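You operate a simulated robot arm through the tools that you are given. There is no shell and no other tool.

You are at the controls of a simulated two-armed robot. One attempt, no reset.

TASK
Rack the small frames by colour and run the lock rod through.
Fine: each frame in the slot of its tape's colour. Where these are worked on the way, their far stop is far enough and under half their travel is too little: lock rod.

Only the result counts: the job must be done as asked and must still hold three seconds after the hand-in. Knocking over, shifting, dropping, spilling or breaking anything else fails it.

THE ROBOT
Two 7-joint arms with fingered hands on one trunk that stands fixed in place. Base frame: the origin is at the foot of the trunk, x ahead of it, y to its left, z up. Readings come in mm, rad, newtons and seconds.
The left shoulder is at [70, 171, 1697], the right one opposite. With the tool pointing down near the work surface each hand reaches from about 100 to 960 mm from the base axis, measured 20 degrees to its own side. Payload 5 kg a hand.
The tool frame of a hand sits at the grasp point between the pads (the TCP): z along the fingers, y along the line on which they close. The tips reach 43 mm beyond it. The gripper opens to 144 mm; its body begins 50 mm behind the TCP. The gripper is a hand of 5 fingers: y runs from the thumb to the fingers, the wrist lies at [-21, -124, -221] in the tool frame.
Orientation is that of the tool frame in the base frame, as a unit quaternion [x, y, z, w]. With the fingers straight down and the wrist toward the robot, the tool's x, y and z point along [0, 1, 0], [1, 0, 0] and [0, 0, -1] of the base frame.

THE INTERFACE
- The arms move only by the tool nudge_tool. It takes "left_targets", "right_targets" or both (then of equal length, played together; a hand with none holds still); each is a list of rows, each a list of 6 numbers: the shift along the base's x, y, z in mm, then the turn, a rotation vector about the base's x, y, z in rad. In form: [[x, y, z, rx, ry, rz], ...]. A call has 1 to 20 rows; each row is the pose to reach, as a shift and turn from the pose commanded when the call began. Each row takes 0.2 s and may step no farther than 50 mm and 0.15 rad from the row before; otherwise, the whole call is refused. Where a pose cannot be reached the arm comes as near as it can. A force on the tool above 90 N (or 10 N above the force at the start of the call, whichever is more), or a blocked arm, ends the call early, and 0.2 s more pass. In this call time passes only in rows, and 0.2 s behind the last. The reply holds the time, the measured pose of the TCP, the force on the tool along the base axes, the opening and the grip force, in the units named above and with some noise, with the torque about the TCP (base axes, N m) and any sound that the robot's microphone picked up.
- Cameras (640 x 400 px; columns grow to the right, rows downward): "scene" is now at [113.8, -49.2, 1912.2]; the picture's right is [-0.63, -0.78, 0.00], its down [-0.56, 0.45, -0.69] and it looks along [0.54, -0.44, -0.72] (base axes); focal length 359 px, centre (320, 200). "left" rides on the left gripper at [-86, -108, -168] in its tool frame; the picture's right is [-0.80, -0.28, 0.53], its down [0.54, -0.73, 0.42] and it looks along [0.27, 0.63, 0.73] (tool axes); focal length 275 px, centre (320, 200). "right" rides on the right gripper at [86, -108, -168] in its tool frame; the picture's right is [-0.80, 0.28, -0.53], its down [-0.54, -0.73, 0.42] and it looks along [-0.27, 0.63, 0.73] (tool axes); focal length 275 px, centre (320, 200). There is no depth. A picture from a camera that has moved, and an enlarged one, comes with that camera's place and axes in the base frame and with its lens.
- snapshot(camera): a new picture of that camera. It takes no simulated time.
- move_column(by): slides the trunk up (or, below 0, down) by that many mm; the arms and the scene camera ride with it, the base frame stays. It gives what a move gives, with no picture.
- set_fingers(index, middle, ring, little, thumb_bend, thumb_turn, hand): sets how far each is bent, from 0 (flat) to 1 (curled in); at 0.3 the hand is open as for a grip, at 0.7 the pads meet at the TCP. One left out holds its place. A second passes; each finger stops where it meets its share of the squeeze, and holds until it gets a number again. It is the only way to open and close the hand. It gives what a move gives, with no picture; readings hold the bend of each and the force on index, middle, ring, little, thumb and palm. thumb_turn goes from beside the hand (0) to across from the fingers (1), as for a grip.
- pan_tilt(pan, tilt): turns the head with the scene camera to pan (to the left, within 1.501 rad either way) and tilt (down, from -0.506 to 1.204), counted from straight ahead of the robot. It gives what a move gives.
- close_up(camera, box): a new picture of the part [left, top, right, bottom] of that camera's present view, enlarged. It takes no simulated time.
- finish_job(): hands the job in; it is judged then, once.

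Places have to be worked out from the pictures, the camera data and where the tool is seen. Open the grippers and draw the arms clear of the work before you hand the job in, unless the task says otherwise.

The tools are called after "Request:" as name(argument=value, ...) on one line, values as JSON. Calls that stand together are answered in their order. nudge_tool: Moves the arms, as the interface text tells. Its arguments: {"type":"object","properties":{"left_targets":{"type":"array","items":{"type":"array","items":{"type":"number"}}},"right_targets":{"type":"array","items":{"type":"array","items":{"type":"number"}}}},"required":[]} The other tools are called the same way: move_column (by) moves the trunk up or down; set_fingers (index, middle, ring, little, thumb_bend, thumb_turn, hand) moves the fingers one by one; pan_tilt (pan, tilt) turns the head that bears the scene camera; snapshot (camera) takes a picture; close_up (camera, box) takes an enlarged picture of a part of a camera's view; finish_job () hands the job in.

At the start:

```text
time: 0.0
left_position: [593.3, -101.4, 1507.0]
left_ee_rot: [0.707, 0.707, 0.0, -0.001]
left_force: [1.6, 0.0, -0.1]
left_ft_torque: [-0.02, 0.0, -0.01]
left_finger_gap: 143.8
left_finger_force: 0.0
left_shape: jaw
left_bend: [0.3, 0.3, 0.3, 0.3, 0.3, 0.98]
left_finger forces: [0.0, 0.1, 0.1, 0.0, 0.0, 0.0]
right_position: [420.3, -573.1, 1491.8]
right_ee_rot: [0.708, 0.707, 0.0, 0.0]
right_force: [-0.2, -0.2, 0.2]
right_ft_torque: [-0.02, -0.03, 0.0]
right_finger_gap: 143.4
right_finger_force: 0.1
right_shape: jaw
right_bend: [0.3, 0.3, 0.3, 0.3, 0.3, 0.98]
right_finger forces: [0.1, 0.0, 0.1, 0.0, 0.0, 0.0]
trunk travel left (down, up): [-794.0, 146.0]
head pan, tilt (commanded): [-0.682, 0.803]
```

scene: 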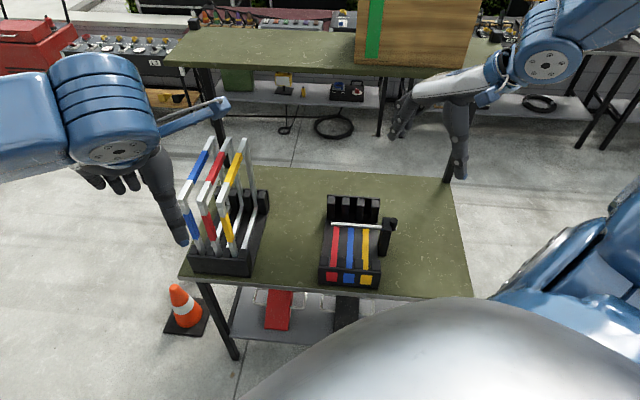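
right: 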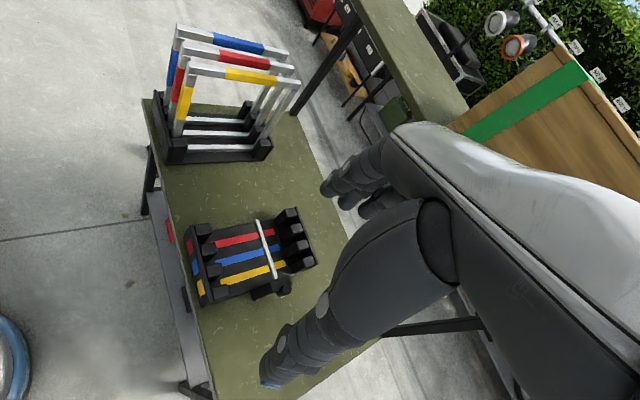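
left: 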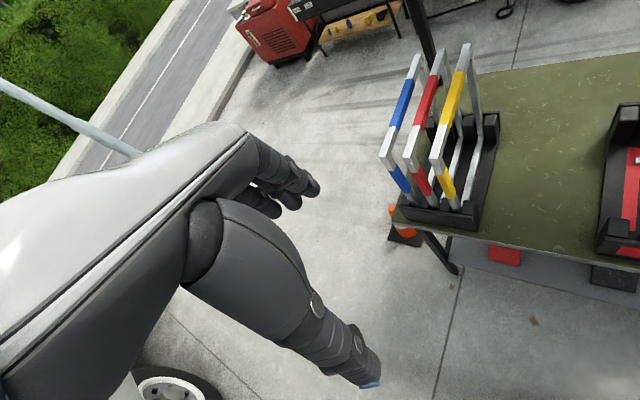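

I see a stand with three frames (blue, red, yellow) on the left of the bench and a black rack with colour-coded slots and a rod. I'll look closer at both first.

Request:
close_up(camera="scene", box=[160, 120, 300, 290])

Request:
close_up(camera="scene", box=[300, 180, 420, 300])

Request:
close_up(camera="right", box=[130, 10, 350, 310])

Request:
close_up(camera="left", box=[360, 30, 640, 290])

```text
2.35 times, centred on (230, 205) of scene
camera zoom: at [113.8, -49.2, 1912.2], right [-0.63, -0.78, 0.0], down [-0.56, 0.45, -0.69], along [0.54, -0.44, -0.72], focal length 846 px, centre (532, 188)
```

zoom: 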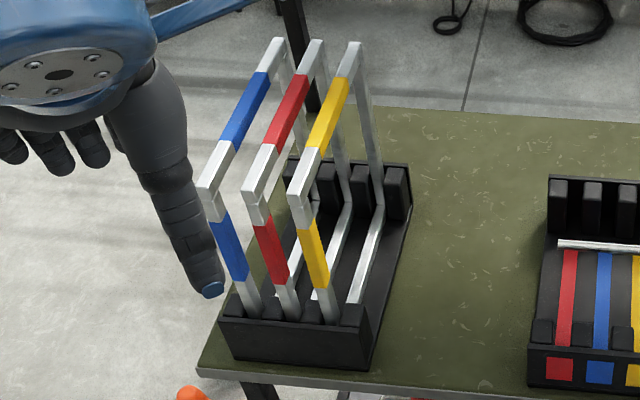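

```text
3.33 times, centred on (360, 240) of scene
camera zoom: at [113.8, -49.2, 1912.2], right [-0.63, -0.78, 0.0], down [-0.56, 0.45, -0.69], along [0.54, -0.44, -0.72], focal length 1198 px, centre (187, 67)
```

zoom: 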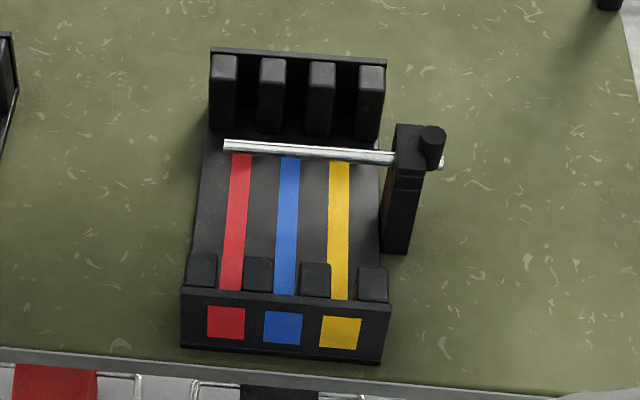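

```text
1.33 times, centred on (240, 160) of right
camera zoom: at [312.5, -487.9, 1659.7], right [0.28, -0.8, 0.53], down [-0.73, -0.54, -0.42], along [0.63, -0.27, -0.73], focal length 367 px, centre (427, 253)
```

zoom: 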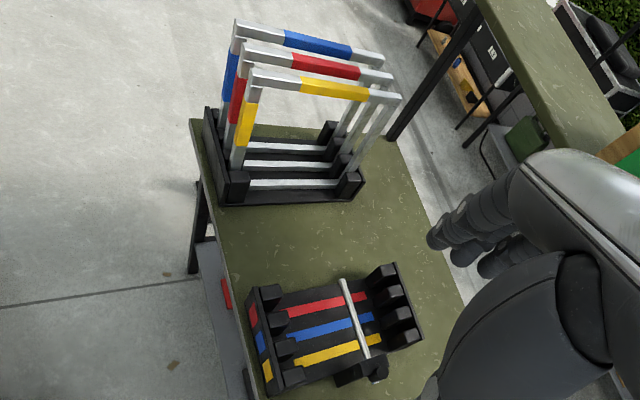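

```text
1.54 times, centred on (500, 160) of left
camera zoom: at [485.0, -187.9, 1674.2], right [-0.28, -0.8, -0.53], down [-0.73, 0.54, -0.42], along [0.63, 0.27, -0.73], focal length 424 px, centre (43, 262)
```

zoom: 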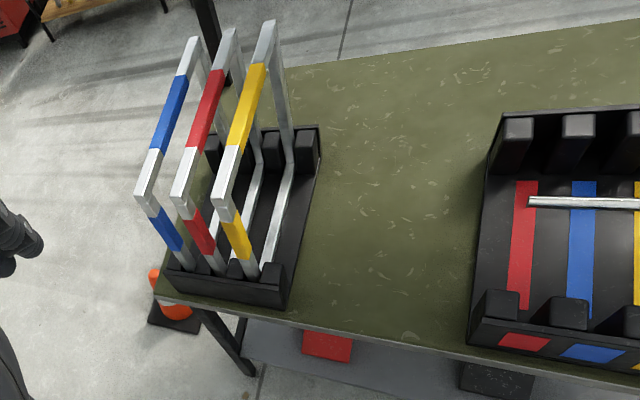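

The frames seem to be about 280 mm wide and 340 mm tall, spaced roughly 55 mm. I need finer detail of the lock rod, its handle and the slots, so I take tighter close-ups from all three cameras.

Request:
close_up(camera="scene", box=[315, 185, 405, 241])

Request:
close_up(camera="scene", box=[310, 235, 400, 291])

Request:
close_up(camera="right", box=[170, 200, 330, 300])

Request:
close_up(camera="left", box=[560, 90, 640, 270])

Request:
close_up(camera="right", box=[140, 10, 310, 170])

Request:
close_up(camera="left", box=[370, 30, 510, 240])

```text
7.11 times, centred on (360, 213) of scene
camera zoom: at [113.8, -49.2, 1912.2], right [-0.63, -0.78, 0.0], down [-0.56, 0.45, -0.69], along [0.54, -0.44, -0.72], focal length 2555 px, centre (36, 108)
```

zoom: 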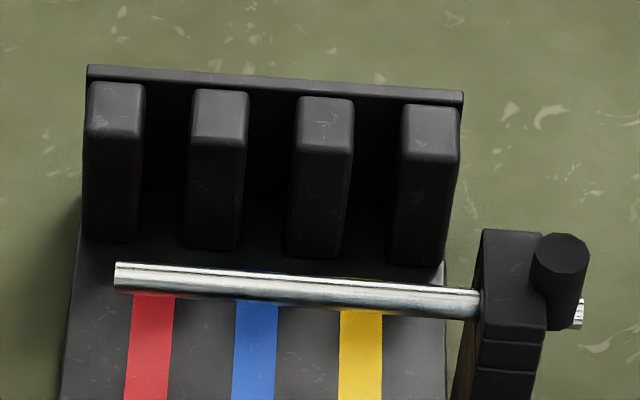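

```text
7.11 times, centred on (355, 263) of scene
camera zoom: at [113.8, -49.2, 1912.2], right [-0.63, -0.78, 0.0], down [-0.56, 0.45, -0.69], along [0.54, -0.44, -0.72], focal length 2555 px, centre (71, -248)
```

zoom: 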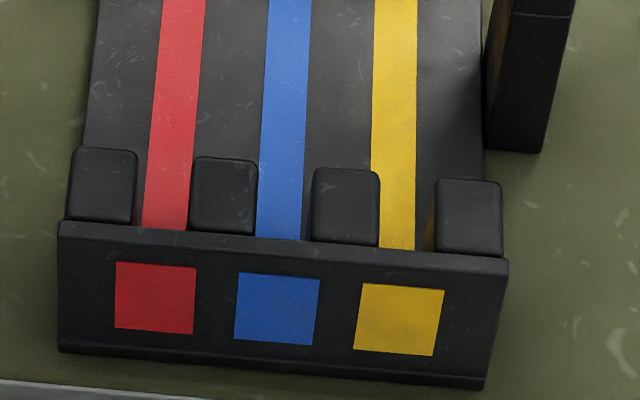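

```text
4.00 times, centred on (250, 250) of right
camera zoom: at [312.5, -487.9, 1659.7], right [0.28, -0.8, 0.53], down [-0.73, -0.54, -0.42], along [0.63, -0.27, -0.73], focal length 1101 px, centre (600, 0)
```

zoom: 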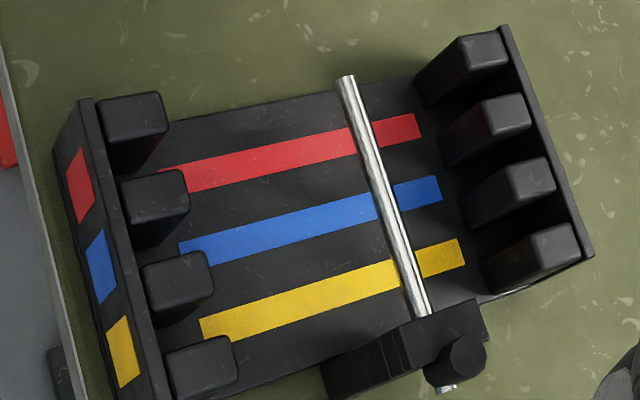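

```text
2.22 times, centred on (600, 180) of left
camera zoom: at [485.0, -187.9, 1674.2], right [-0.28, -0.8, -0.53], down [-0.73, 0.54, -0.42], along [0.63, 0.27, -0.73], focal length 612 px, centre (-302, 244)
```

zoom: 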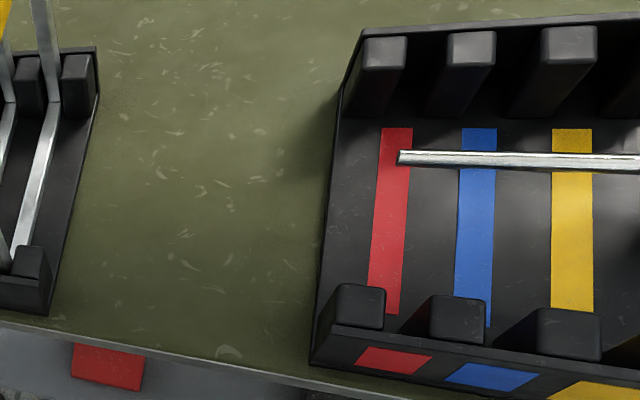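

```text
2.50 times, centred on (225, 90) of right
camera zoom: at [312.5, -487.9, 1659.7], right [0.28, -0.8, 0.53], down [-0.73, -0.54, -0.42], along [0.63, -0.27, -0.73], focal length 688 px, centre (558, 475)
```

zoom: 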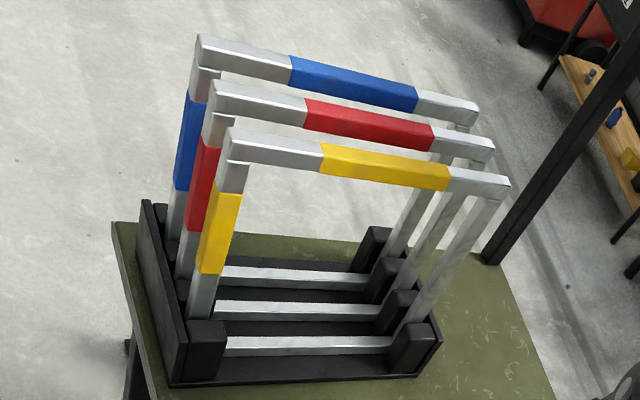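

```text
1.90 times, centred on (440, 135) of left
camera zoom: at [485.0, -187.9, 1674.2], right [-0.28, -0.8, -0.53], down [-0.73, 0.54, -0.42], along [0.63, 0.27, -0.73], focal length 524 px, centre (91, 324)
```

zoom: 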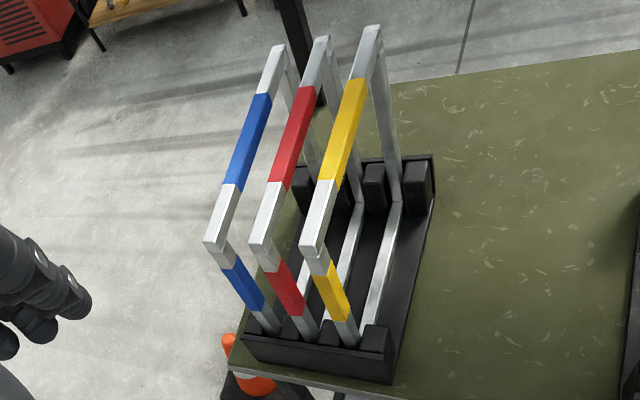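

From triangulation the bench top is at about z=842, and the rack is turned 45° with its rod (z≈961) running across all three slots. The knob stands next to the guide post near (563,-730), top at z≈1014. Now I zoom on the frames for the same precision.

Request:
close_up(camera="scene", box=[175, 130, 275, 192])

Request:
close_up(camera="scene", box=[175, 190, 275, 282])

Request:
close_up(camera="right", box=[160, 20, 310, 100])

Request:
close_up(camera="right", box=[140, 90, 290, 170])

Request:
close_up(camera="left", box=[375, 40, 495, 115])

Request:
close_up(camera="left", box=[375, 115, 505, 235])

```text
6.40 times, centred on (225, 161) of scene
camera zoom: at [113.8, -49.2, 1912.2], right [-0.63, -0.78, 0.0], down [-0.56, 0.45, -0.69], along [0.54, -0.44, -0.72], focal length 2300 px, centre (928, 450)
```

zoom: 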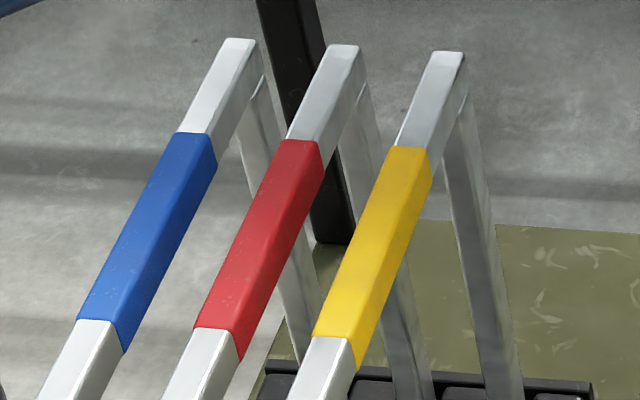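

```text
4.35 times, centred on (225, 236) of scene
camera zoom: at [113.8, -49.2, 1912.2], right [-0.63, -0.78, 0.0], down [-0.56, 0.45, -0.69], along [0.54, -0.44, -0.72], focal length 1562 px, centre (733, 44)
```

zoom: 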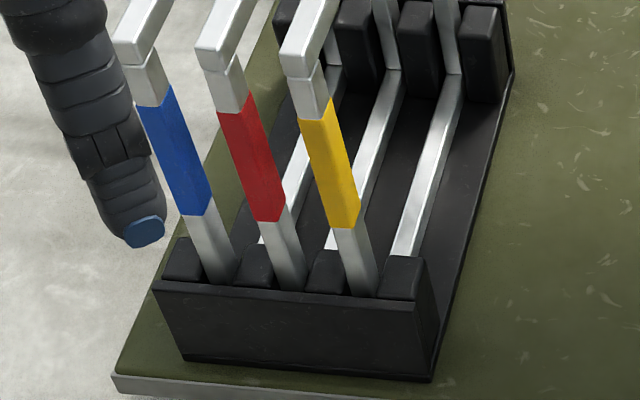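

```text
4.27 times, centred on (235, 60) of right
camera zoom: at [312.5, -487.9, 1659.7], right [0.28, -0.8, 0.53], down [-0.73, -0.54, -0.42], along [0.63, -0.27, -0.73], focal length 1174 px, centre (683, 797)
```

zoom: 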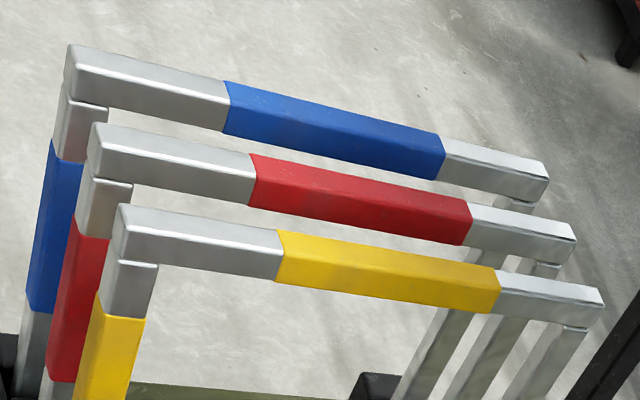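

```text
4.27 times, centred on (215, 130) of right
camera zoom: at [312.5, -487.9, 1659.7], right [0.28, -0.8, 0.53], down [-0.73, -0.54, -0.42], along [0.63, -0.27, -0.73], focal length 1174 px, centre (768, 499)
```

zoom: 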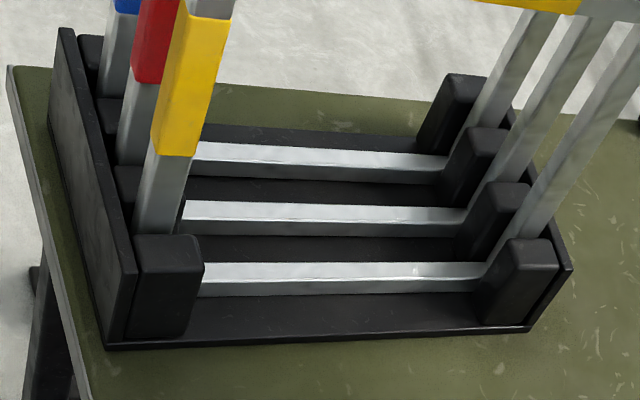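

```text
5.33 times, centred on (435, 78) of left
camera zoom: at [485.0, -187.9, 1674.2], right [-0.28, -0.8, -0.53], down [-0.73, 0.54, -0.42], along [0.63, 0.27, -0.73], focal length 1468 px, centre (-293, 853)
```

zoom: 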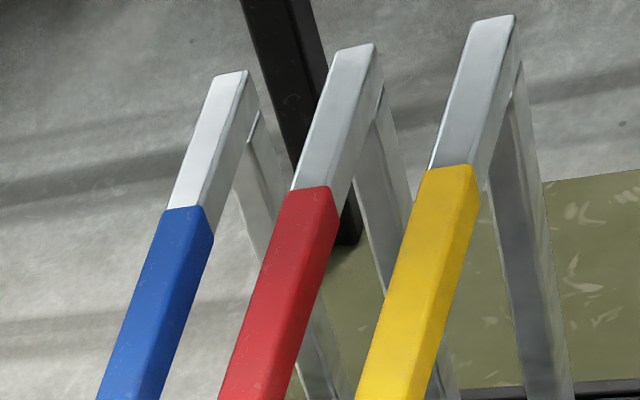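

```text
3.33 times, centred on (440, 175) of left
camera zoom: at [485.0, -187.9, 1674.2], right [-0.28, -0.8, -0.53], down [-0.73, 0.54, -0.42], along [0.63, 0.27, -0.73], focal length 918 px, centre (-80, 283)
```

zoom: 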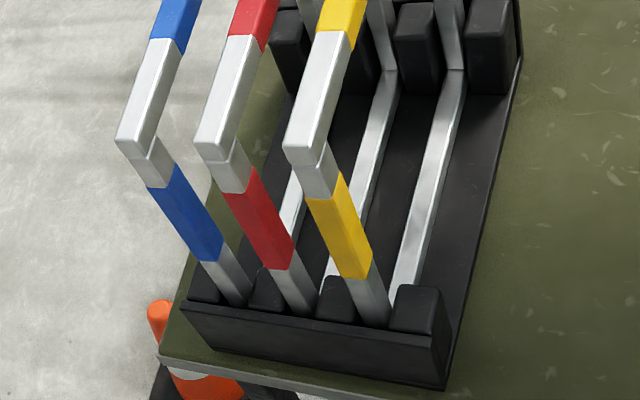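

The stand and rack are both at 45°, and the yellow frame's top bar runs from about (810,-270) to (1018,-475) at z≈1200. Now I check the shape of the right hand to plan the grip.

Request:
close_up(camera="scene", box=[375, 40, 535, 190])

Request:
close_up(camera="right", box=[240, 100, 640, 400])

```text
2.67 times, centred on (455, 115) of scene
camera zoom: at [113.8, -49.2, 1912.2], right [-0.63, -0.78, 0.0], down [-0.56, 0.45, -0.69], along [0.54, -0.44, -0.72], focal length 958 px, centre (-40, 427)
```

zoom: 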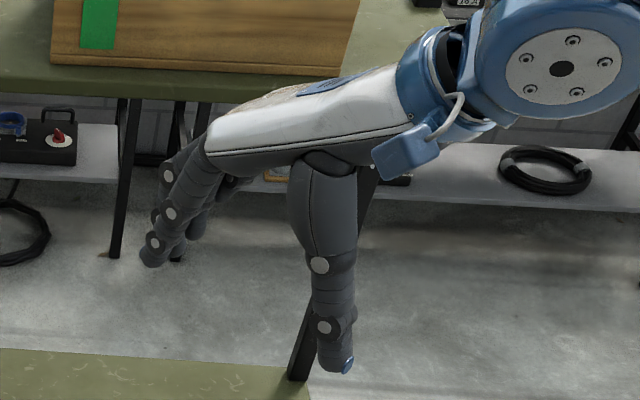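

```text
1.33 times, centred on (440, 250) of right
camera zoom: at [312.5, -487.9, 1659.7], right [0.28, -0.8, 0.53], down [-0.73, -0.54, -0.42], along [0.63, -0.27, -0.73], focal length 367 px, centre (160, 133)
```

zoom: 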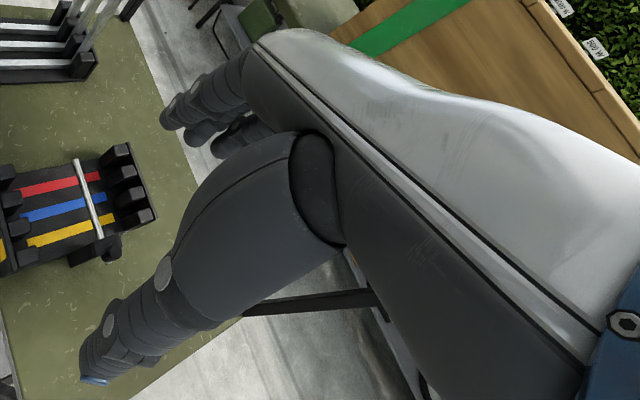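

The hand reaches like a palm-down human hand: fingers forward along tool y and curling down, thumb hanging vertical. Gripping a bar needs the hand turned about +45° about z, so I swing the left arm clear and test whether the right hand can take that heading above the rack.

Request:
nudge_tool(left_targets=[[-15, 45, 0, 0, 0, 0], [-30, 90, 0, 0, 0, 0], [-45, 135, 0, 0, 0, 0], [-60, 180, 0, 0, 0, 0], [-75, 225, 0, 0, 0, 0], [-90, 270, 0, 0, 0, 0], [-105, 315, 0, 0, 0, 0], [-120, 360, 0, 0, 0, 0], [-135, 405, 0, 0, 0, 0], [-150, 450, 0, 0, 0, 0]], right_targets=[[19.5, -9.8, -14.2, 0, 0, 0.0785], [39, -19.6, -28.4, 0, 0, 0.157], [58.5, -29.4, -42.6, 0, 0, 0.2356], [78, -39.2, -56.8, 0, 0, 0.3142], [97.5, -49, -71, 0, 0, 0.3927], [117, -58.8, -85.2, 0, 0, 0.4712], [136.5, -68.6, -99.4, 0, 0, 0.5498], [156, -78.4, -113.6, 0, 0, 0.6283], [175.5, -88.2, -127.8, 0, 0, 0.7069], [195, -98, -142, 0, 0, 0.7854]])

```text
time: 2.2
left_position: [506.1, 377.2, 1518.3]
left_ee_rot: [0.708, 0.706, -0.001, 0.0]
left_force: [-0.1, -1.4, -0.2]
left_ft_torque: [0.03, -0.01, -0.04]
left_finger_gap: 143.6
left_finger_force: 0.0
left_shape: jaw
left_bend: [0.3, 0.3, 0.3, 0.3, 0.3, 0.98]
left_finger forces: [0.0, 0.0, 0.1, 0.0, 0.0, 0.0]
left hand out of reach, approached as far as the arm can: row 5, 6, 7, 8, 9, 10
right_position: [612.5, -674.5, 1348.5]
right_ee_rot: [0.384, 0.923, 0.0, 0.0]
right_force: [-0.7, -0.3, 0.9]
right_ft_torque: [0.0, -0.04, -0.01]
right_finger_gap: 143.7
right_finger_force: 0.0
right_shape: jaw
right_bend: [0.3, 0.3, 0.3, 0.3, 0.3, 0.98]
right_finger forces: [0.1, 0.0, 0.0, 0.1, 0.0, 0.0]
trunk travel left (down, up): [-794.0, 146.0]
head pan, tilt (commanded): [-0.682, 0.803]
```

The right hand reached heading +45° above the rack. Next I test the reach above the stand, out to the farthest (blue) frame, staying well above the frame tops.

Request:
nudge_tool(right_targets=[[32, 32, 0, 0, 0, 0], [64, 64, 0, 0, 0, 0], [96, 96, 0, 0, 0, 0], [128, 128, 0, 0, 0, 0], [160, 160, 0, 0, 0, 0], [192, 192, 0, 0, 0, 0], [224, 224, 0, 0, 0, 0], [256, 256, 0, 0, 0, 0], [288, 288, 0, 0, 0, 0], [320, 320, 0, 0, 0, 0], [350, 350, 0, 0, 0, 0], [381, 381, 0, 0, 0, 0]])

```text
time: 4.8
left_position: [508.1, 377.5, 1517.3]
left_ee_rot: [0.707, 0.707, -0.001, -0.001]
left_force: [0.4, 0.5, -0.3]
left_ft_torque: [0.02, 0.01, 0.0]
left_finger_gap: 143.7
left_finger_force: 0.1
left_shape: jaw
left_bend: [0.3, 0.3, 0.3, 0.3, 0.3, 0.98]
left_finger forces: [0.0, 0.0, 0.0, 0.1, 0.0, 0.1]
right_position: [897.5, -317.4, 1401.4]
right_ee_rot: [0.383, 0.924, 0.0, 0.0]
right_force: [-0.7, -0.9, -0.7]
right_ft_torque: [-0.01, 0.01, 0.0]
right_finger_gap: 144.0
right_finger_force: 0.0
right_shape: jaw
right_bend: [0.3, 0.3, 0.3, 0.3, 0.3, 0.98]
right_finger forces: [0.0, 0.0, 0.0, 0.0, 0.1, 0.0]
right hand out of reach, approached as far as the arm can: row 9, 10, 11, 12
trunk travel left (down, up): [-794.0, 146.0]
head pan, tilt (commanded): [-0.682, 0.803]
```

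At this trunk height the wrist tops out at about 800 mm from the shoulder, so the stand is out of reach with the hand straight down. I'll back off a little, which also shows how commanded poses are kept after an unreachable move. Then I'll lower the trunk and try a tilted grip.

Request:
nudge_tool(right_targets=[[-30, -30, 0, 0, 0, 0], [-60, -60, 0, 0, 0, 0], [-90, -90, 0, 0, 0, 0], [-120, -120, 0, 0, 0, 0], [-150, -150, 0, 0, 0, 0]])

```text
time: 6.0
left_position: [504.1, 376.0, 1519.5]
left_ee_rot: [0.707, 0.707, 0.0, 0.001]
left_force: [-0.5, -1.4, 0.3]
left_ft_torque: [0.02, -0.07, -0.02]
left_finger_gap: 143.8
left_finger_force: 0.1
left_shape: jaw
left_bend: [0.3, 0.3, 0.3, 0.3, 0.3, 0.98]
left_finger forces: [0.0, 0.1, 0.1, 0.1, 0.0, 0.1]
right_position: [745.6, -468.6, 1402.8]
right_ee_rot: [0.383, 0.924, 0.001, 0.0]
right_force: [0.4, -0.6, 0.4]
right_ft_torque: [0.0, -0.01, 0.02]
right_finger_gap: 144.0
right_finger_force: 0.0
right_shape: jaw
right_bend: [0.3, 0.3, 0.3, 0.3, 0.3, 0.98]
right_finger forces: [0.0, 0.1, 0.1, 0.1, 0.0, 0.0]
trunk travel left (down, up): [-794.0, 146.0]
head pan, tilt (commanded): [-0.682, 0.803]
```

The commanded pose resets to what was reached. The hand is now at about (746,-468,1402), between stand and rack, so I raise it a bit and lower the trunk by 250 mm to bring the shoulder level with the work.

Request:
nudge_tool(right_targets=[[-20, -20, 40, 0, 0, 0], [-40, -40, 80, 0, 0, 0], [-50, -50, 120, 0, 0, 0]])

Request:
move_column(by=-250)

Request:
snapshot(camera="scene")

```text
time: 6.8
left_position: [504.2, 376.6, 1518.5]
left_ee_rot: [0.707, 0.707, -0.001, 0.0]
left_force: [-1.3, 0.7, 0.0]
left_ft_torque: [-0.02, -0.05, 0.04]
left_finger_gap: 143.7
left_finger_force: 0.1
left_shape: jaw
left_bend: [0.3, 0.3, 0.3, 0.3, 0.3, 0.98]
left_finger forces: [0.1, 0.0, 0.1, 0.1, 0.1, 0.1]
right_position: [692.6, -518.7, 1525.9]
right_ee_rot: [0.382, 0.924, 0.001, 0.0]
right_force: [0.4, 0.5, 0.0]
right_ft_torque: [0.02, -0.05, 0.0]
right_finger_gap: 144.0
right_finger_force: 0.0
right_shape: jaw
right_bend: [0.3, 0.3, 0.3, 0.3, 0.3, 0.98]
right_finger forces: [0.0, 0.1, 0.0, 0.1, 0.0, 0.0]
trunk travel left (down, up): [-794.0, 146.0]
head pan, tilt (commanded): [-0.682, 0.803]
```

```text
time: 9.4
left_position: [507.8, 377.6, 1268.0]
left_ee_rot: [0.707, 0.707, -0.002, -0.001]
left_force: [-0.2, 0.3, -1.3]
left_ft_torque: [-0.02, 0.01, -0.02]
left_finger_gap: 143.7
left_finger_force: 0.1
left_shape: jaw
left_bend: [0.3, 0.3, 0.3, 0.3, 0.3, 0.98]
left_finger forces: [0.0, 0.1, 0.0, 0.1, 0.1, 0.0]
right_position: [696.9, -518.8, 1273.5]
right_ee_rot: [0.383, 0.924, 0.0, 0.0]
right_force: [-0.4, -0.4, 0.7]
right_ft_torque: [-0.02, 0.01, -0.04]
right_finger_gap: 144.0
right_finger_force: 0.0
right_shape: jaw
right_bend: [0.3, 0.3, 0.3, 0.3, 0.3, 0.98]
right_finger forces: [0.1, 0.0, 0.1, 0.0, 0.1, 0.0]
trunk travel left (down, up): [-544.0, 396.0]
head pan, tilt (commanded): [-0.682, 0.803]
```

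```text
taken
camera scene: at [113.4, -49.0, 1662.3], right [-0.63, -0.78, 0.0], down [-0.56, 0.45, -0.69], along [0.54, -0.44, -0.72], focal length 359 px, centre (320, 200)
```

scene: 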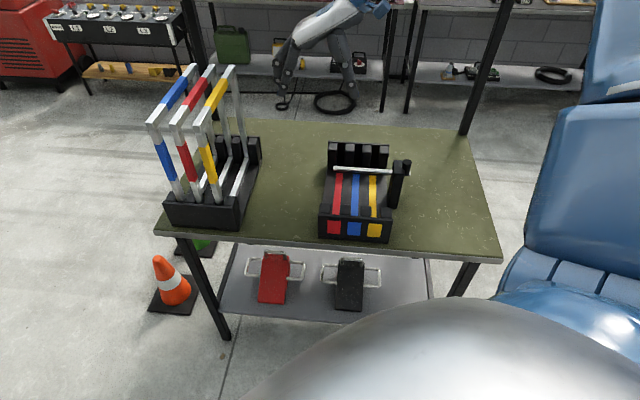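

The trunk is now down 250 mm. I work the lock rod first: turn the right hand to heading -45° above the knob at about (563,-730), high enough to clear everything, then look.

Request:
nudge_tool(right_targets=[[-11, -17.5, -6, 0, 0, -0.1309], [-22, -35, -12, 0, 0, -0.2618], [-33, -53, -18, 0, 0, -0.3927], [-45, -70, -24, 0, 0, -0.5236], [-56, -88, -30, 0, 0, -0.6545], [-67, -105, -36, 0, 0, -0.7854], [-78, -123, -42, 0, 0, -0.9163], [-89, -141, -48, 0, 0, -1.0472], [-100, -158, -54, 0, 0, -1.1781], [-112, -176, -60, 0, 0, -1.309], [-123, -193, -66, 0, 0, -1.4399], [-134, -211, -73, 0, 0, -1.5708]])

Request:
snapshot(camera="right")

Request:
snapshot(camera="scene")

```text
time: 12.0
left_position: [506.0, 376.6, 1268.2]
left_ee_rot: [0.707, 0.707, -0.001, -0.001]
left_force: [-0.4, 0.0, 0.3]
left_ft_torque: [0.02, -0.01, 0.01]
left_finger_gap: 143.6
left_finger_force: 0.1
left_shape: jaw
left_bend: [0.3, 0.3, 0.3, 0.3, 0.3, 0.98]
left_finger forces: [0.0, 0.0, 0.1, 0.1, 0.1, 0.0]
right_position: [561.1, -730.4, 1198.7]
right_ee_rot: [0.925, 0.381, 0.001, -0.001]
right_force: [-0.5, -0.9, -0.7]
right_ft_torque: [0.03, -0.01, 0.02]
right_finger_gap: 143.8
right_finger_force: 0.0
right_shape: jaw
right_bend: [0.3, 0.3, 0.3, 0.3, 0.3, 0.98]
right_finger forces: [0.1, 0.0, 0.0, 0.0, 0.0, 0.0]
trunk travel left (down, up): [-544.0, 396.0]
head pan, tilt (commanded): [-0.682, 0.803]
```

```text
taken
camera right: at [546.9, -593.5, 1367.1], right [-0.36, -0.76, 0.53], down [-0.9, 0.13, -0.42], along [0.25, -0.63, -0.73], focal length 275 px, centre (320, 200)
```

right: 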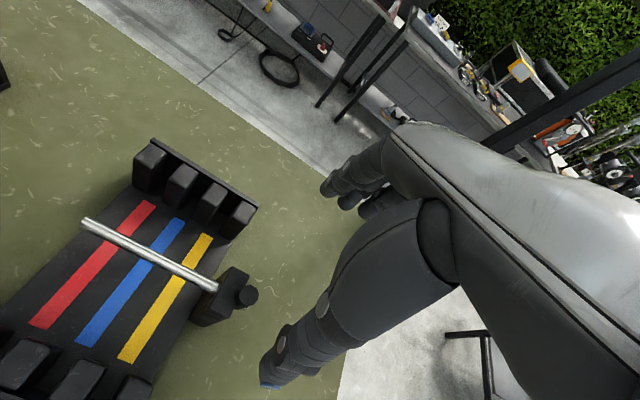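

```text
taken
camera scene: at [112.9, -51.0, 1662.2], right [-0.63, -0.78, 0.0], down [-0.56, 0.46, -0.69], along [0.54, -0.44, -0.72], focal length 359 px, centre (320, 200)
```

scene: 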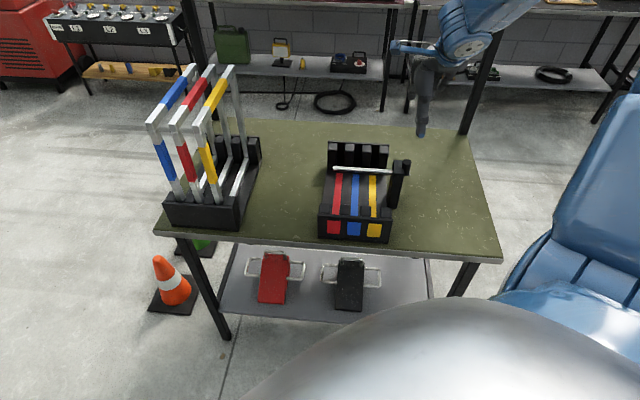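

The knob top works out at about (561,-728,1014), right under the TCP. I lower to just above it, then check the alignment with both cameras.

Request:
nudge_tool(right_targets=[[0, 0, -40, 0, 0, 0], [0, 0, -80, 0, 0, 0], [0, 0, -120, 0, 0, 0], [0, 0, -135, 0, 0, 0]])

Request:
close_up(camera="scene", box=[320, 80, 480, 260])

Request:
snapshot(camera="right")

```text
time: 13.0
left_position: [507.1, 378.6, 1266.8]
left_ee_rot: [0.707, 0.707, -0.002, -0.001]
left_force: [0.0, -0.1, -0.3]
left_ft_torque: [0.02, -0.01, -0.02]
left_finger_gap: 143.8
left_finger_force: 0.0
left_shape: jaw
left_bend: [0.3, 0.3, 0.3, 0.3, 0.3, 0.98]
left_finger forces: [0.0, 0.1, 0.1, 0.1, 0.0, 0.1]
right_position: [562.7, -728.6, 1064.7]
right_ee_rot: [0.924, 0.383, 0.0, 0.0]
right_force: [-0.5, 0.8, 0.9]
right_ft_torque: [-0.02, 0.01, 0.01]
right_finger_gap: 143.7
right_finger_force: 0.1
right_shape: jaw
right_bend: [0.3, 0.3, 0.3, 0.3, 0.3, 0.98]
right_finger forces: [0.0, 0.1, 0.1, 0.0, 0.1, 0.0]
trunk travel left (down, up): [-544.0, 396.0]
head pan, tilt (commanded): [-0.682, 0.803]
```

```text
2.22 times, centred on (400, 170) of scene
camera zoom: at [113.9, -48.1, 1662.3], right [-0.63, -0.78, 0.0], down [-0.56, 0.45, -0.69], along [0.54, -0.44, -0.72], focal length 798 px, centre (142, 267)
```

zoom: 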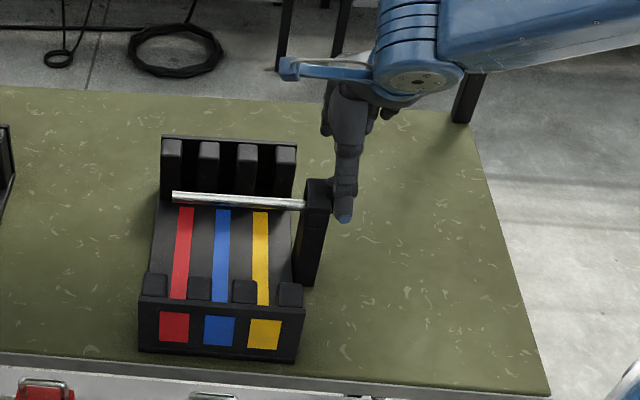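

```text
taken
camera right: at [547.7, -592.0, 1232.3], right [-0.36, -0.76, 0.53], down [-0.9, 0.13, -0.42], along [0.25, -0.63, -0.73], focal length 275 px, centre (320, 200)
```

right: 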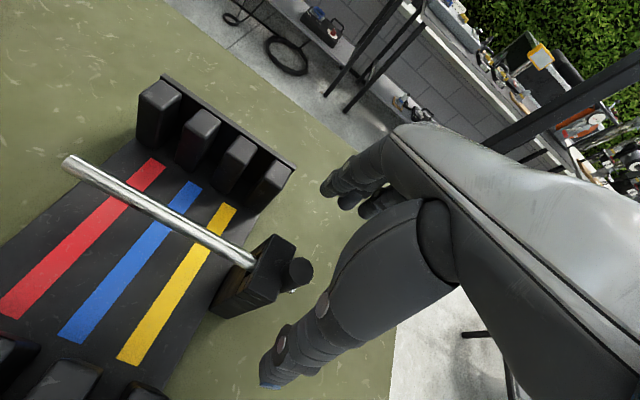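

The knob sits at (561,-728), squarely between thumb and fingers. I lower the TCP to about z=1027, so the tips stay just above the guide post top, and close on the knob.

Request:
nudge_tool(right_targets=[[-1, 0, -20, 0, 0, 0], [-2, 0, -37, 0, 0, 0]])

Request:
set_fingers(hand="right", index=0.7, middle=0.7, ring=0.7, little=0.7, thumb_bend=0.7)

Request:
snapshot(camera="right")

Request:
close_up(camera="scene", box=[340, 100, 460, 220])

```text
time: 13.6
left_position: [507.2, 377.7, 1267.3]
left_ee_rot: [0.708, 0.707, -0.002, -0.001]
left_force: [-1.0, -0.6, -0.2]
left_ft_torque: [0.02, 0.01, -0.01]
left_finger_gap: 143.9
left_finger_force: 0.1
left_shape: jaw
left_bend: [0.3, 0.3, 0.3, 0.3, 0.3, 0.98]
left_finger forces: [0.0, 0.0, 0.0, 0.1, 0.0, 0.0]
right_position: [559.5, -730.6, 1027.7]
right_ee_rot: [0.924, 0.383, 0.0, 0.001]
right_force: [-0.5, -1.2, 0.5]
right_ft_torque: [0.02, 0.01, -0.01]
right_finger_gap: 144.0
right_finger_force: 0.0
right_shape: jaw
right_bend: [0.3, 0.3, 0.3, 0.3, 0.3, 0.98]
right_finger forces: [0.0, 0.0, 0.1, 0.0, 0.1, 0.0]
trunk travel left (down, up): [-544.0, 396.0]
head pan, tilt (commanded): [-0.682, 0.803]
```

```text
time: 14.6
left_position: [507.8, 377.5, 1268.0]
left_ee_rot: [0.707, 0.707, -0.002, -0.001]
left_force: [-0.1, 0.4, 0.1]
left_ft_torque: [-0.01, 0.01, 0.02]
left_finger_gap: 144.2
left_finger_force: 0.1
left_shape: jaw
left_bend: [0.3, 0.3, 0.3, 0.3, 0.3, 0.98]
left_finger forces: [0.0, 0.0, 0.1, 0.1, 0.0, 0.1]
right_position: [560.9, -730.4, 1026.9]
right_ee_rot: [0.924, 0.382, 0.0, 0.0]
right_force: [-1.6, 0.9, -1.4]
right_ft_torque: [0.05, 0.04, 0.05]
right_finger_gap: 24.4
right_finger_force: 6.4
right_shape: fingers
right_bend: [0.66, 0.69, 0.7, 0.7, 0.65, 0.97]
right_finger forces: [4.0, 1.4, 0.1, 0.0, 7.0, 0.0]
trunk travel left (down, up): [-544.0, 396.0]
head pan, tilt (commanded): [-0.682, 0.803]
```

```text
taken
camera right: at [545.8, -592.7, 1195.2], right [-0.36, -0.76, 0.53], down [-0.9, 0.13, -0.42], along [0.25, -0.63, -0.73], focal length 275 px, centre (320, 200)
```

right: 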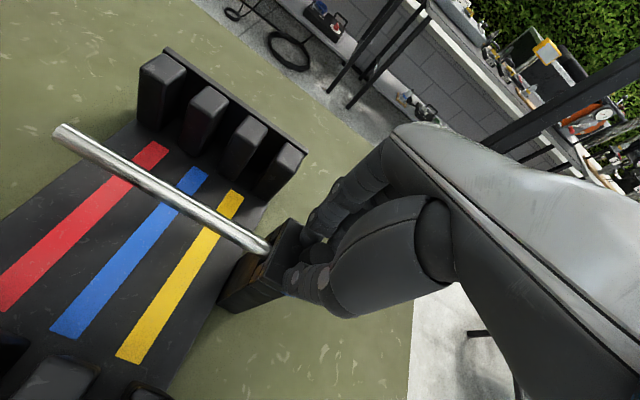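

```text
3.33 times, centred on (400, 160) of scene
camera zoom: at [113.5, -48.9, 1662.2], right [-0.63, -0.78, 0.0], down [-0.56, 0.45, -0.69], along [0.54, -0.44, -0.72], focal length 1198 px, centre (53, 333)
```

zoom: 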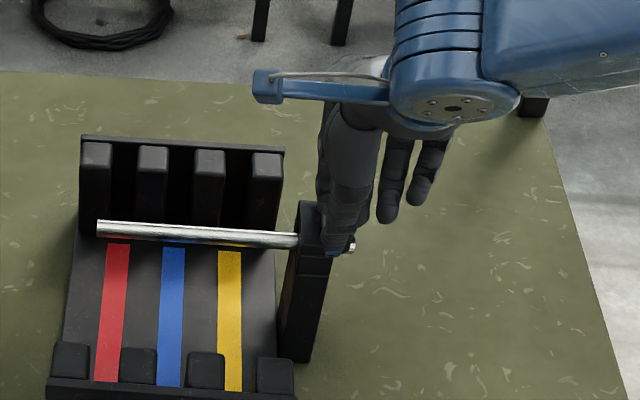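

The grip closed to 24.4 mm with index, middle and thumb on the knob. I tighten it a little before pulling.

Request:
set_fingers(hand="right", index=0.85, middle=0.85, thumb_bend=0.8)

```text
time: 15.6
left_position: [507.7, 376.3, 1266.9]
left_ee_rot: [0.707, 0.707, -0.002, -0.001]
left_force: [0.0, 0.0, 0.4]
left_ft_torque: [-0.03, -0.05, 0.0]
left_finger_gap: 143.9
left_finger_force: 0.1
left_shape: jaw
left_bend: [0.3, 0.3, 0.3, 0.3, 0.3, 0.98]
left_finger forces: [0.0, 0.0, 0.1, 0.1, 0.0, 0.0]
right_position: [559.6, -730.7, 1026.1]
right_ee_rot: [0.924, 0.383, 0.0, -0.001]
right_force: [-6.6, 1.0, -7.1]
right_ft_torque: [0.0, 0.26, 0.21]
right_finger_gap: 22.2
right_finger_force: 22.3
right_shape: fingers
right_bend: [0.65, 0.71, 0.7, 0.7, 0.66, 0.97]
right_finger forces: [10.9, 10.6, 0.0, 0.0, 23.7, 0.0]
trunk travel left (down, up): [-544.0, 396.0]
head pan, tilt (commanded): [-0.682, 0.803]
```

Thumb force is 24 N against index and middle at 11 N each, a solid grip. Now I pull outward along (-0.707,-0.707) in small steps.

Request:
nudge_tool(right_targets=[[-5, -5, 0, 0, 0, 0], [-10, -10, 0, 0, 0, 0], [-15, -15, 0, 0, 0, 0], [-20, -20, 0, 0, 0, 0], [-25, -25, 0, 0, 0, 0], [-30, -30, 0, 0, 0, 0]])

Request:
close_up(camera="scene", box=[340, 100, 460, 220])

```text
time: 17.0
left_position: [507.1, 376.8, 1267.4]
left_ee_rot: [0.707, 0.707, -0.001, -0.001]
left_force: [-0.6, 0.7, 0.3]
left_ft_torque: [-0.02, 0.06, -0.01]
left_finger_gap: 143.8
left_finger_force: 0.1
left_shape: jaw
left_bend: [0.3, 0.3, 0.3, 0.3, 0.3, 0.98]
left_finger forces: [0.1, 0.0, 0.0, 0.0, 0.0, 0.0]
right_position: [532.3, -759.5, 1027.4]
right_ee_rot: [0.924, 0.382, -0.001, -0.001]
right_force: [-5.8, 4.4, -14.4]
right_ft_torque: [0.14, 0.21, 0.21]
right_finger_gap: 22.4
right_finger_force: 21.5
right_shape: fingers
right_bend: [0.65, 0.72, 0.7, 0.7, 0.66, 0.97]
right_finger forces: [11.0, 8.8, 0.0, 0.0, 23.6, 0.1]
trunk travel left (down, up): [-544.0, 396.0]
head pan, tilt (commanded): [-0.682, 0.803]
```

```text
3.33 times, centred on (400, 160) of scene
camera zoom: at [113.7, -50.4, 1662.0], right [-0.63, -0.78, 0.0], down [-0.56, 0.46, -0.69], along [0.54, -0.44, -0.72], focal length 1198 px, centre (53, 333)
```

zoom: 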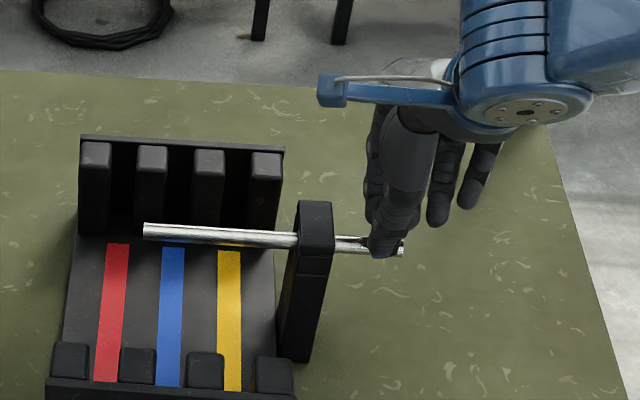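

The rod slides freely; its tip is now past the red strip. I keep pulling another 100 mm.

Request:
nudge_tool(right_targets=[[-7, -7, 0, 0, 0, 0], [-14, -14, 0, 0, 0, 0], [-21, -21, 0, 0, 0, 0], [-28, -28, 0, 0, 0, 0], [-35, -35, 0, 0, 0, 0], [-42, -42, 0, 0, 0, 0], [-49, -49, 0, 0, 0, 0], [-56, -56, 0, 0, 0, 0], [-63, -63, 0, 0, 0, 0], [-70, -70, 0, 0, 0, 0]])

Request:
close_up(camera="scene", box=[340, 100, 500, 220])

```text
time: 19.2
left_position: [507.0, 376.0, 1267.1]
left_ee_rot: [0.707, 0.707, -0.002, -0.001]
left_force: [-0.7, -0.1, -0.6]
left_ft_torque: [-0.01, -0.03, 0.0]
left_finger_gap: 143.8
left_finger_force: 0.0
left_shape: jaw
left_bend: [0.3, 0.3, 0.3, 0.3, 0.3, 0.98]
left_finger forces: [0.0, 0.1, 0.1, 0.0, 0.0, 0.0]
right_position: [459.4, -832.6, 1027.5]
right_ee_rot: [0.924, 0.382, -0.001, 0.0]
right_force: [-7.1, 7.4, -20.2]
right_ft_torque: [0.13, 0.27, 0.23]
right_finger_gap: 22.3
right_finger_force: 21.4
right_shape: fingers
right_bend: [0.65, 0.72, 0.7, 0.7, 0.66, 0.96]
right_finger forces: [10.0, 8.9, 0.0, 0.0, 23.6, 0.0]
trunk travel left (down, up): [-544.0, 396.0]
head pan, tilt (commanded): [-0.682, 0.803]
```

```text
3.33 times, centred on (420, 160) of scene
camera zoom: at [113.4, -50.8, 1662.1], right [-0.63, -0.78, 0.0], down [-0.56, 0.46, -0.69], along [0.54, -0.44, -0.72], focal length 1198 px, centre (-13, 333)
```

zoom: 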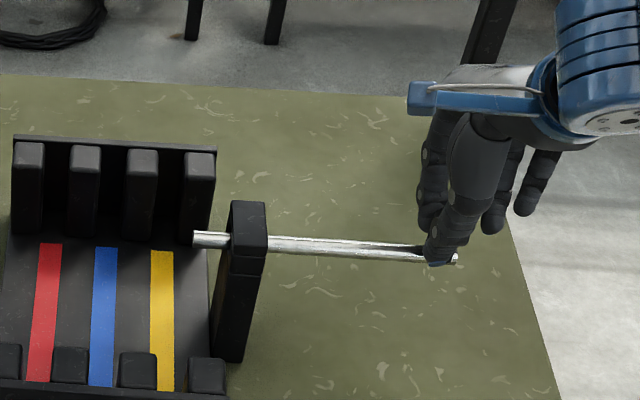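

The rod tip has cleared the yellow slot, and I keep easing outward to find the far stop.

Request:
nudge_tool(right_targets=[[-4, -4, 0, 0, 0, 0], [-8, -8, 0, 0, 0, 0], [-12, -12, 0, 0, 0, 0], [-16, -16, 0, 0, 0, 0], [-20, -20, 0, 0, 0, 0]])

Request:
close_up(camera="scene", box=[340, 100, 500, 220])

```text
time: 20.4
left_position: [508.6, 376.7, 1266.5]
left_ee_rot: [0.707, 0.707, -0.002, -0.001]
left_force: [0.4, 1.2, 1.0]
left_ft_torque: [0.0, -0.02, 0.0]
left_finger_gap: 144.0
left_finger_force: 0.0
left_shape: jaw
left_bend: [0.3, 0.3, 0.3, 0.3, 0.3, 0.98]
left_finger forces: [0.0, 0.1, 0.1, 0.0, 0.1, 0.0]
right_position: [443.1, -848.6, 1028.4]
right_ee_rot: [0.923, 0.384, 0.001, 0.0]
right_force: [-2.8, 11.2, -21.1]
right_ft_torque: [0.32, 0.1, 0.28]
right_finger_gap: 22.6
right_finger_force: 21.5
right_shape: fingers
right_bend: [0.65, 0.72, 0.7, 0.7, 0.66, 0.96]
right_finger forces: [11.2, 7.5, 0.0, 0.0, 23.9, 0.1]
trunk travel left (down, up): [-544.0, 396.0]
head pan, tilt (commanded): [-0.682, 0.803]
```

```text
3.33 times, centred on (420, 160) of scene
camera zoom: at [114.6, -50.1, 1662.1], right [-0.63, -0.78, 0.0], down [-0.56, 0.45, -0.69], along [0.54, -0.44, -0.72], focal length 1198 px, centre (-13, 333)
```

zoom: 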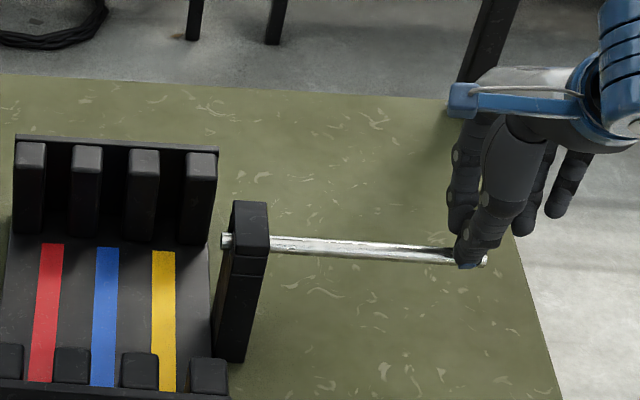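

The tip is nearly flush with the post. The hand lags about 3 mm and the force is rising slightly, so I try 8 mm more to confirm the stop.

Request:
nudge_tool(right_targets=[[-3, -3, 0, 0, 0, 0], [-6, -6, 0, 0, 0, 0]])

Request:
close_up(camera="scene", box=[340, 100, 500, 220])

```text
time: 21.0
left_position: [509.4, 377.7, 1266.2]
left_ee_rot: [0.707, 0.707, -0.002, -0.002]
left_force: [-0.8, -0.5, -1.1]
left_ft_torque: [0.0, -0.02, 0.01]
left_finger_gap: 144.1
left_finger_force: 0.1
left_shape: jaw
left_bend: [0.3, 0.3, 0.3, 0.3, 0.3, 0.98]
left_finger forces: [0.0, 0.0, 0.1, 0.0, 0.0, 0.0]
right_position: [437.5, -853.7, 1029.2]
right_ee_rot: [0.923, 0.384, 0.0, -0.001]
right_force: [10.4, 22.2, -18.4]
right_ft_torque: [0.36, -0.27, 0.15]
right_finger_gap: 24.7
right_finger_force: 18.2
right_shape: fingers
right_bend: [0.64, 0.73, 0.7, 0.7, 0.66, 0.94]
right_finger forces: [13.1, 0.0, 0.0, 0.0, 23.6, 0.1]
trunk travel left (down, up): [-544.0, 396.0]
head pan, tilt (commanded): [-0.682, 0.803]
```

```text
3.33 times, centred on (420, 160) of scene
camera zoom: at [116.6, -47.7, 1662.0], right [-0.63, -0.78, 0.0], down [-0.56, 0.45, -0.69], along [0.54, -0.44, -0.72], focal length 1198 px, centre (-13, 333)
```

zoom: 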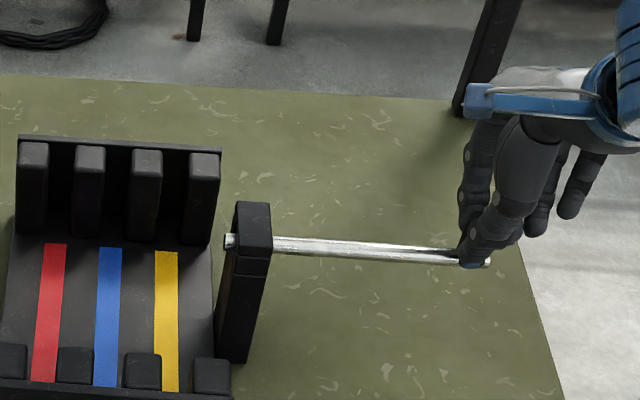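

The far stop is reached: about 24 N of resistance with the rod about 172 mm out and its tip by the post. I ease back slightly, open the hand and lift straight up.

Request:
nudge_tool(right_targets=[[4, 4, 0, 0, 0, 0]])

Request:
set_fingers(hand="right", index=0.3, middle=0.3, ring=0.3, little=0.3, thumb_bend=0.3)

Request:
nudge_tool(right_targets=[[0, 0, 40, 0, 0, 0], [0, 0, 80, 0, 0, 0], [0, 0, 120, 0, 0, 0], [0, 0, 160, 0, 0, 0]])

Request:
close_up(camera="scene", box=[300, 120, 480, 250])

Request:
snapshot(camera="right")

```text
time: 21.4
left_position: [507.4, 376.9, 1267.4]
left_ee_rot: [0.708, 0.706, -0.001, -0.002]
left_force: [-0.7, 0.1, -0.2]
left_ft_torque: [0.02, -0.05, 0.01]
left_finger_gap: 143.6
left_finger_force: 0.0
left_shape: jaw
left_bend: [0.3, 0.3, 0.3, 0.3, 0.3, 0.98]
left_finger forces: [0.1, 0.1, 0.1, 0.0, 0.0, 0.0]
right_position: [437.2, -852.9, 1029.2]
right_ee_rot: [0.924, 0.382, 0.0, -0.001]
right_force: [3.1, 15.0, -16.8]
right_ft_torque: [0.19, -0.09, 0.09]
right_finger_gap: 24.5
right_finger_force: 18.2
right_shape: fingers
right_bend: [0.64, 0.73, 0.7, 0.7, 0.66, 0.94]
right_finger forces: [12.7, 0.1, 0.0, 0.0, 23.2, 0.1]
trunk travel left (down, up): [-544.0, 396.0]
head pan, tilt (commanded): [-0.682, 0.803]
```

```text
time: 22.4
left_position: [506.9, 376.4, 1267.9]
left_ee_rot: [0.707, 0.707, -0.002, -0.001]
left_force: [0.0, 0.2, 0.3]
left_ft_torque: [0.02, 0.03, 0.0]
left_finger_gap: 143.9
left_finger_force: 0.1
left_shape: jaw
left_bend: [0.3, 0.3, 0.3, 0.3, 0.3, 0.98]
left_finger forces: [0.0, 0.1, 0.1, 0.0, 0.0, 0.1]
right_position: [437.9, -853.9, 1030.1]
right_ee_rot: [0.924, 0.382, 0.0, -0.001]
right_force: [0.0, -0.8, -0.1]
right_ft_torque: [0.01, 0.02, 0.0]
right_finger_gap: 148.8
right_finger_force: 0.0
right_shape: fingers
right_bend: [0.3, 0.3, 0.3, 0.3, 0.3, 0.97]
right_finger forces: [0.0, 0.0, 0.0, 0.0, 0.0, 0.1]
trunk travel left (down, up): [-544.0, 396.0]
head pan, tilt (commanded): [-0.682, 0.803]
```

```text
time: 23.4
left_position: [507.7, 379.6, 1267.0]
left_ee_rot: [0.707, 0.707, -0.001, 0.0]
left_force: [0.1, 0.4, -0.3]
left_ft_torque: [-0.04, -0.05, -0.04]
left_finger_gap: 143.7
left_finger_force: 0.0
left_shape: jaw
left_bend: [0.3, 0.3, 0.3, 0.3, 0.3, 0.98]
left_finger forces: [0.1, 0.0, 0.0, 0.1, 0.0, 0.0]
right_position: [439.0, -851.0, 1191.3]
right_ee_rot: [0.923, 0.384, 0.0, 0.0]
right_force: [0.0, 0.8, -0.8]
right_ft_torque: [-0.04, -0.02, -0.01]
right_finger_gap: 149.4
right_finger_force: 0.1
right_shape: fingers
right_bend: [0.3, 0.3, 0.3, 0.3, 0.3, 0.97]
right_finger forces: [0.0, 0.1, 0.1, 0.0, 0.1, 0.0]
trunk travel left (down, up): [-544.0, 396.0]
head pan, tilt (commanded): [-0.682, 0.803]
```

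```text
3.08 times, centred on (390, 185) of scene
camera zoom: at [112.5, -47.2, 1662.2], right [-0.63, -0.78, 0.0], down [-0.56, 0.45, -0.69], along [0.54, -0.44, -0.72], focal length 1106 px, centre (105, 246)
```

zoom: 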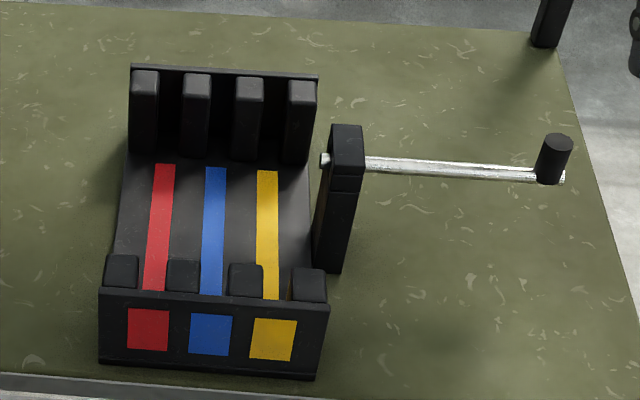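

```text
taken
camera right: at [424.1, -712.6, 1359.0], right [-0.36, -0.76, 0.53], down [-0.9, 0.13, -0.42], along [0.25, -0.63, -0.73], focal length 275 px, centre (320, 200)
```

right: 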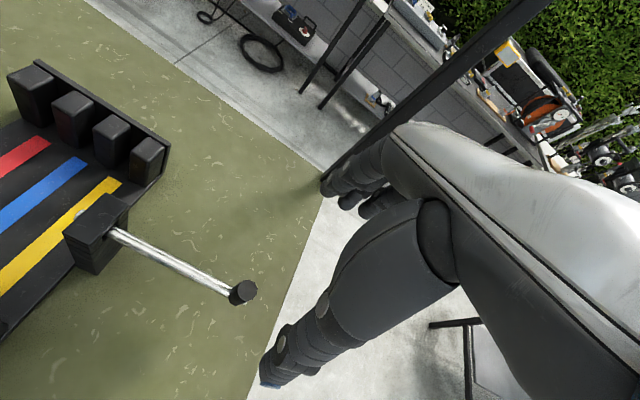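

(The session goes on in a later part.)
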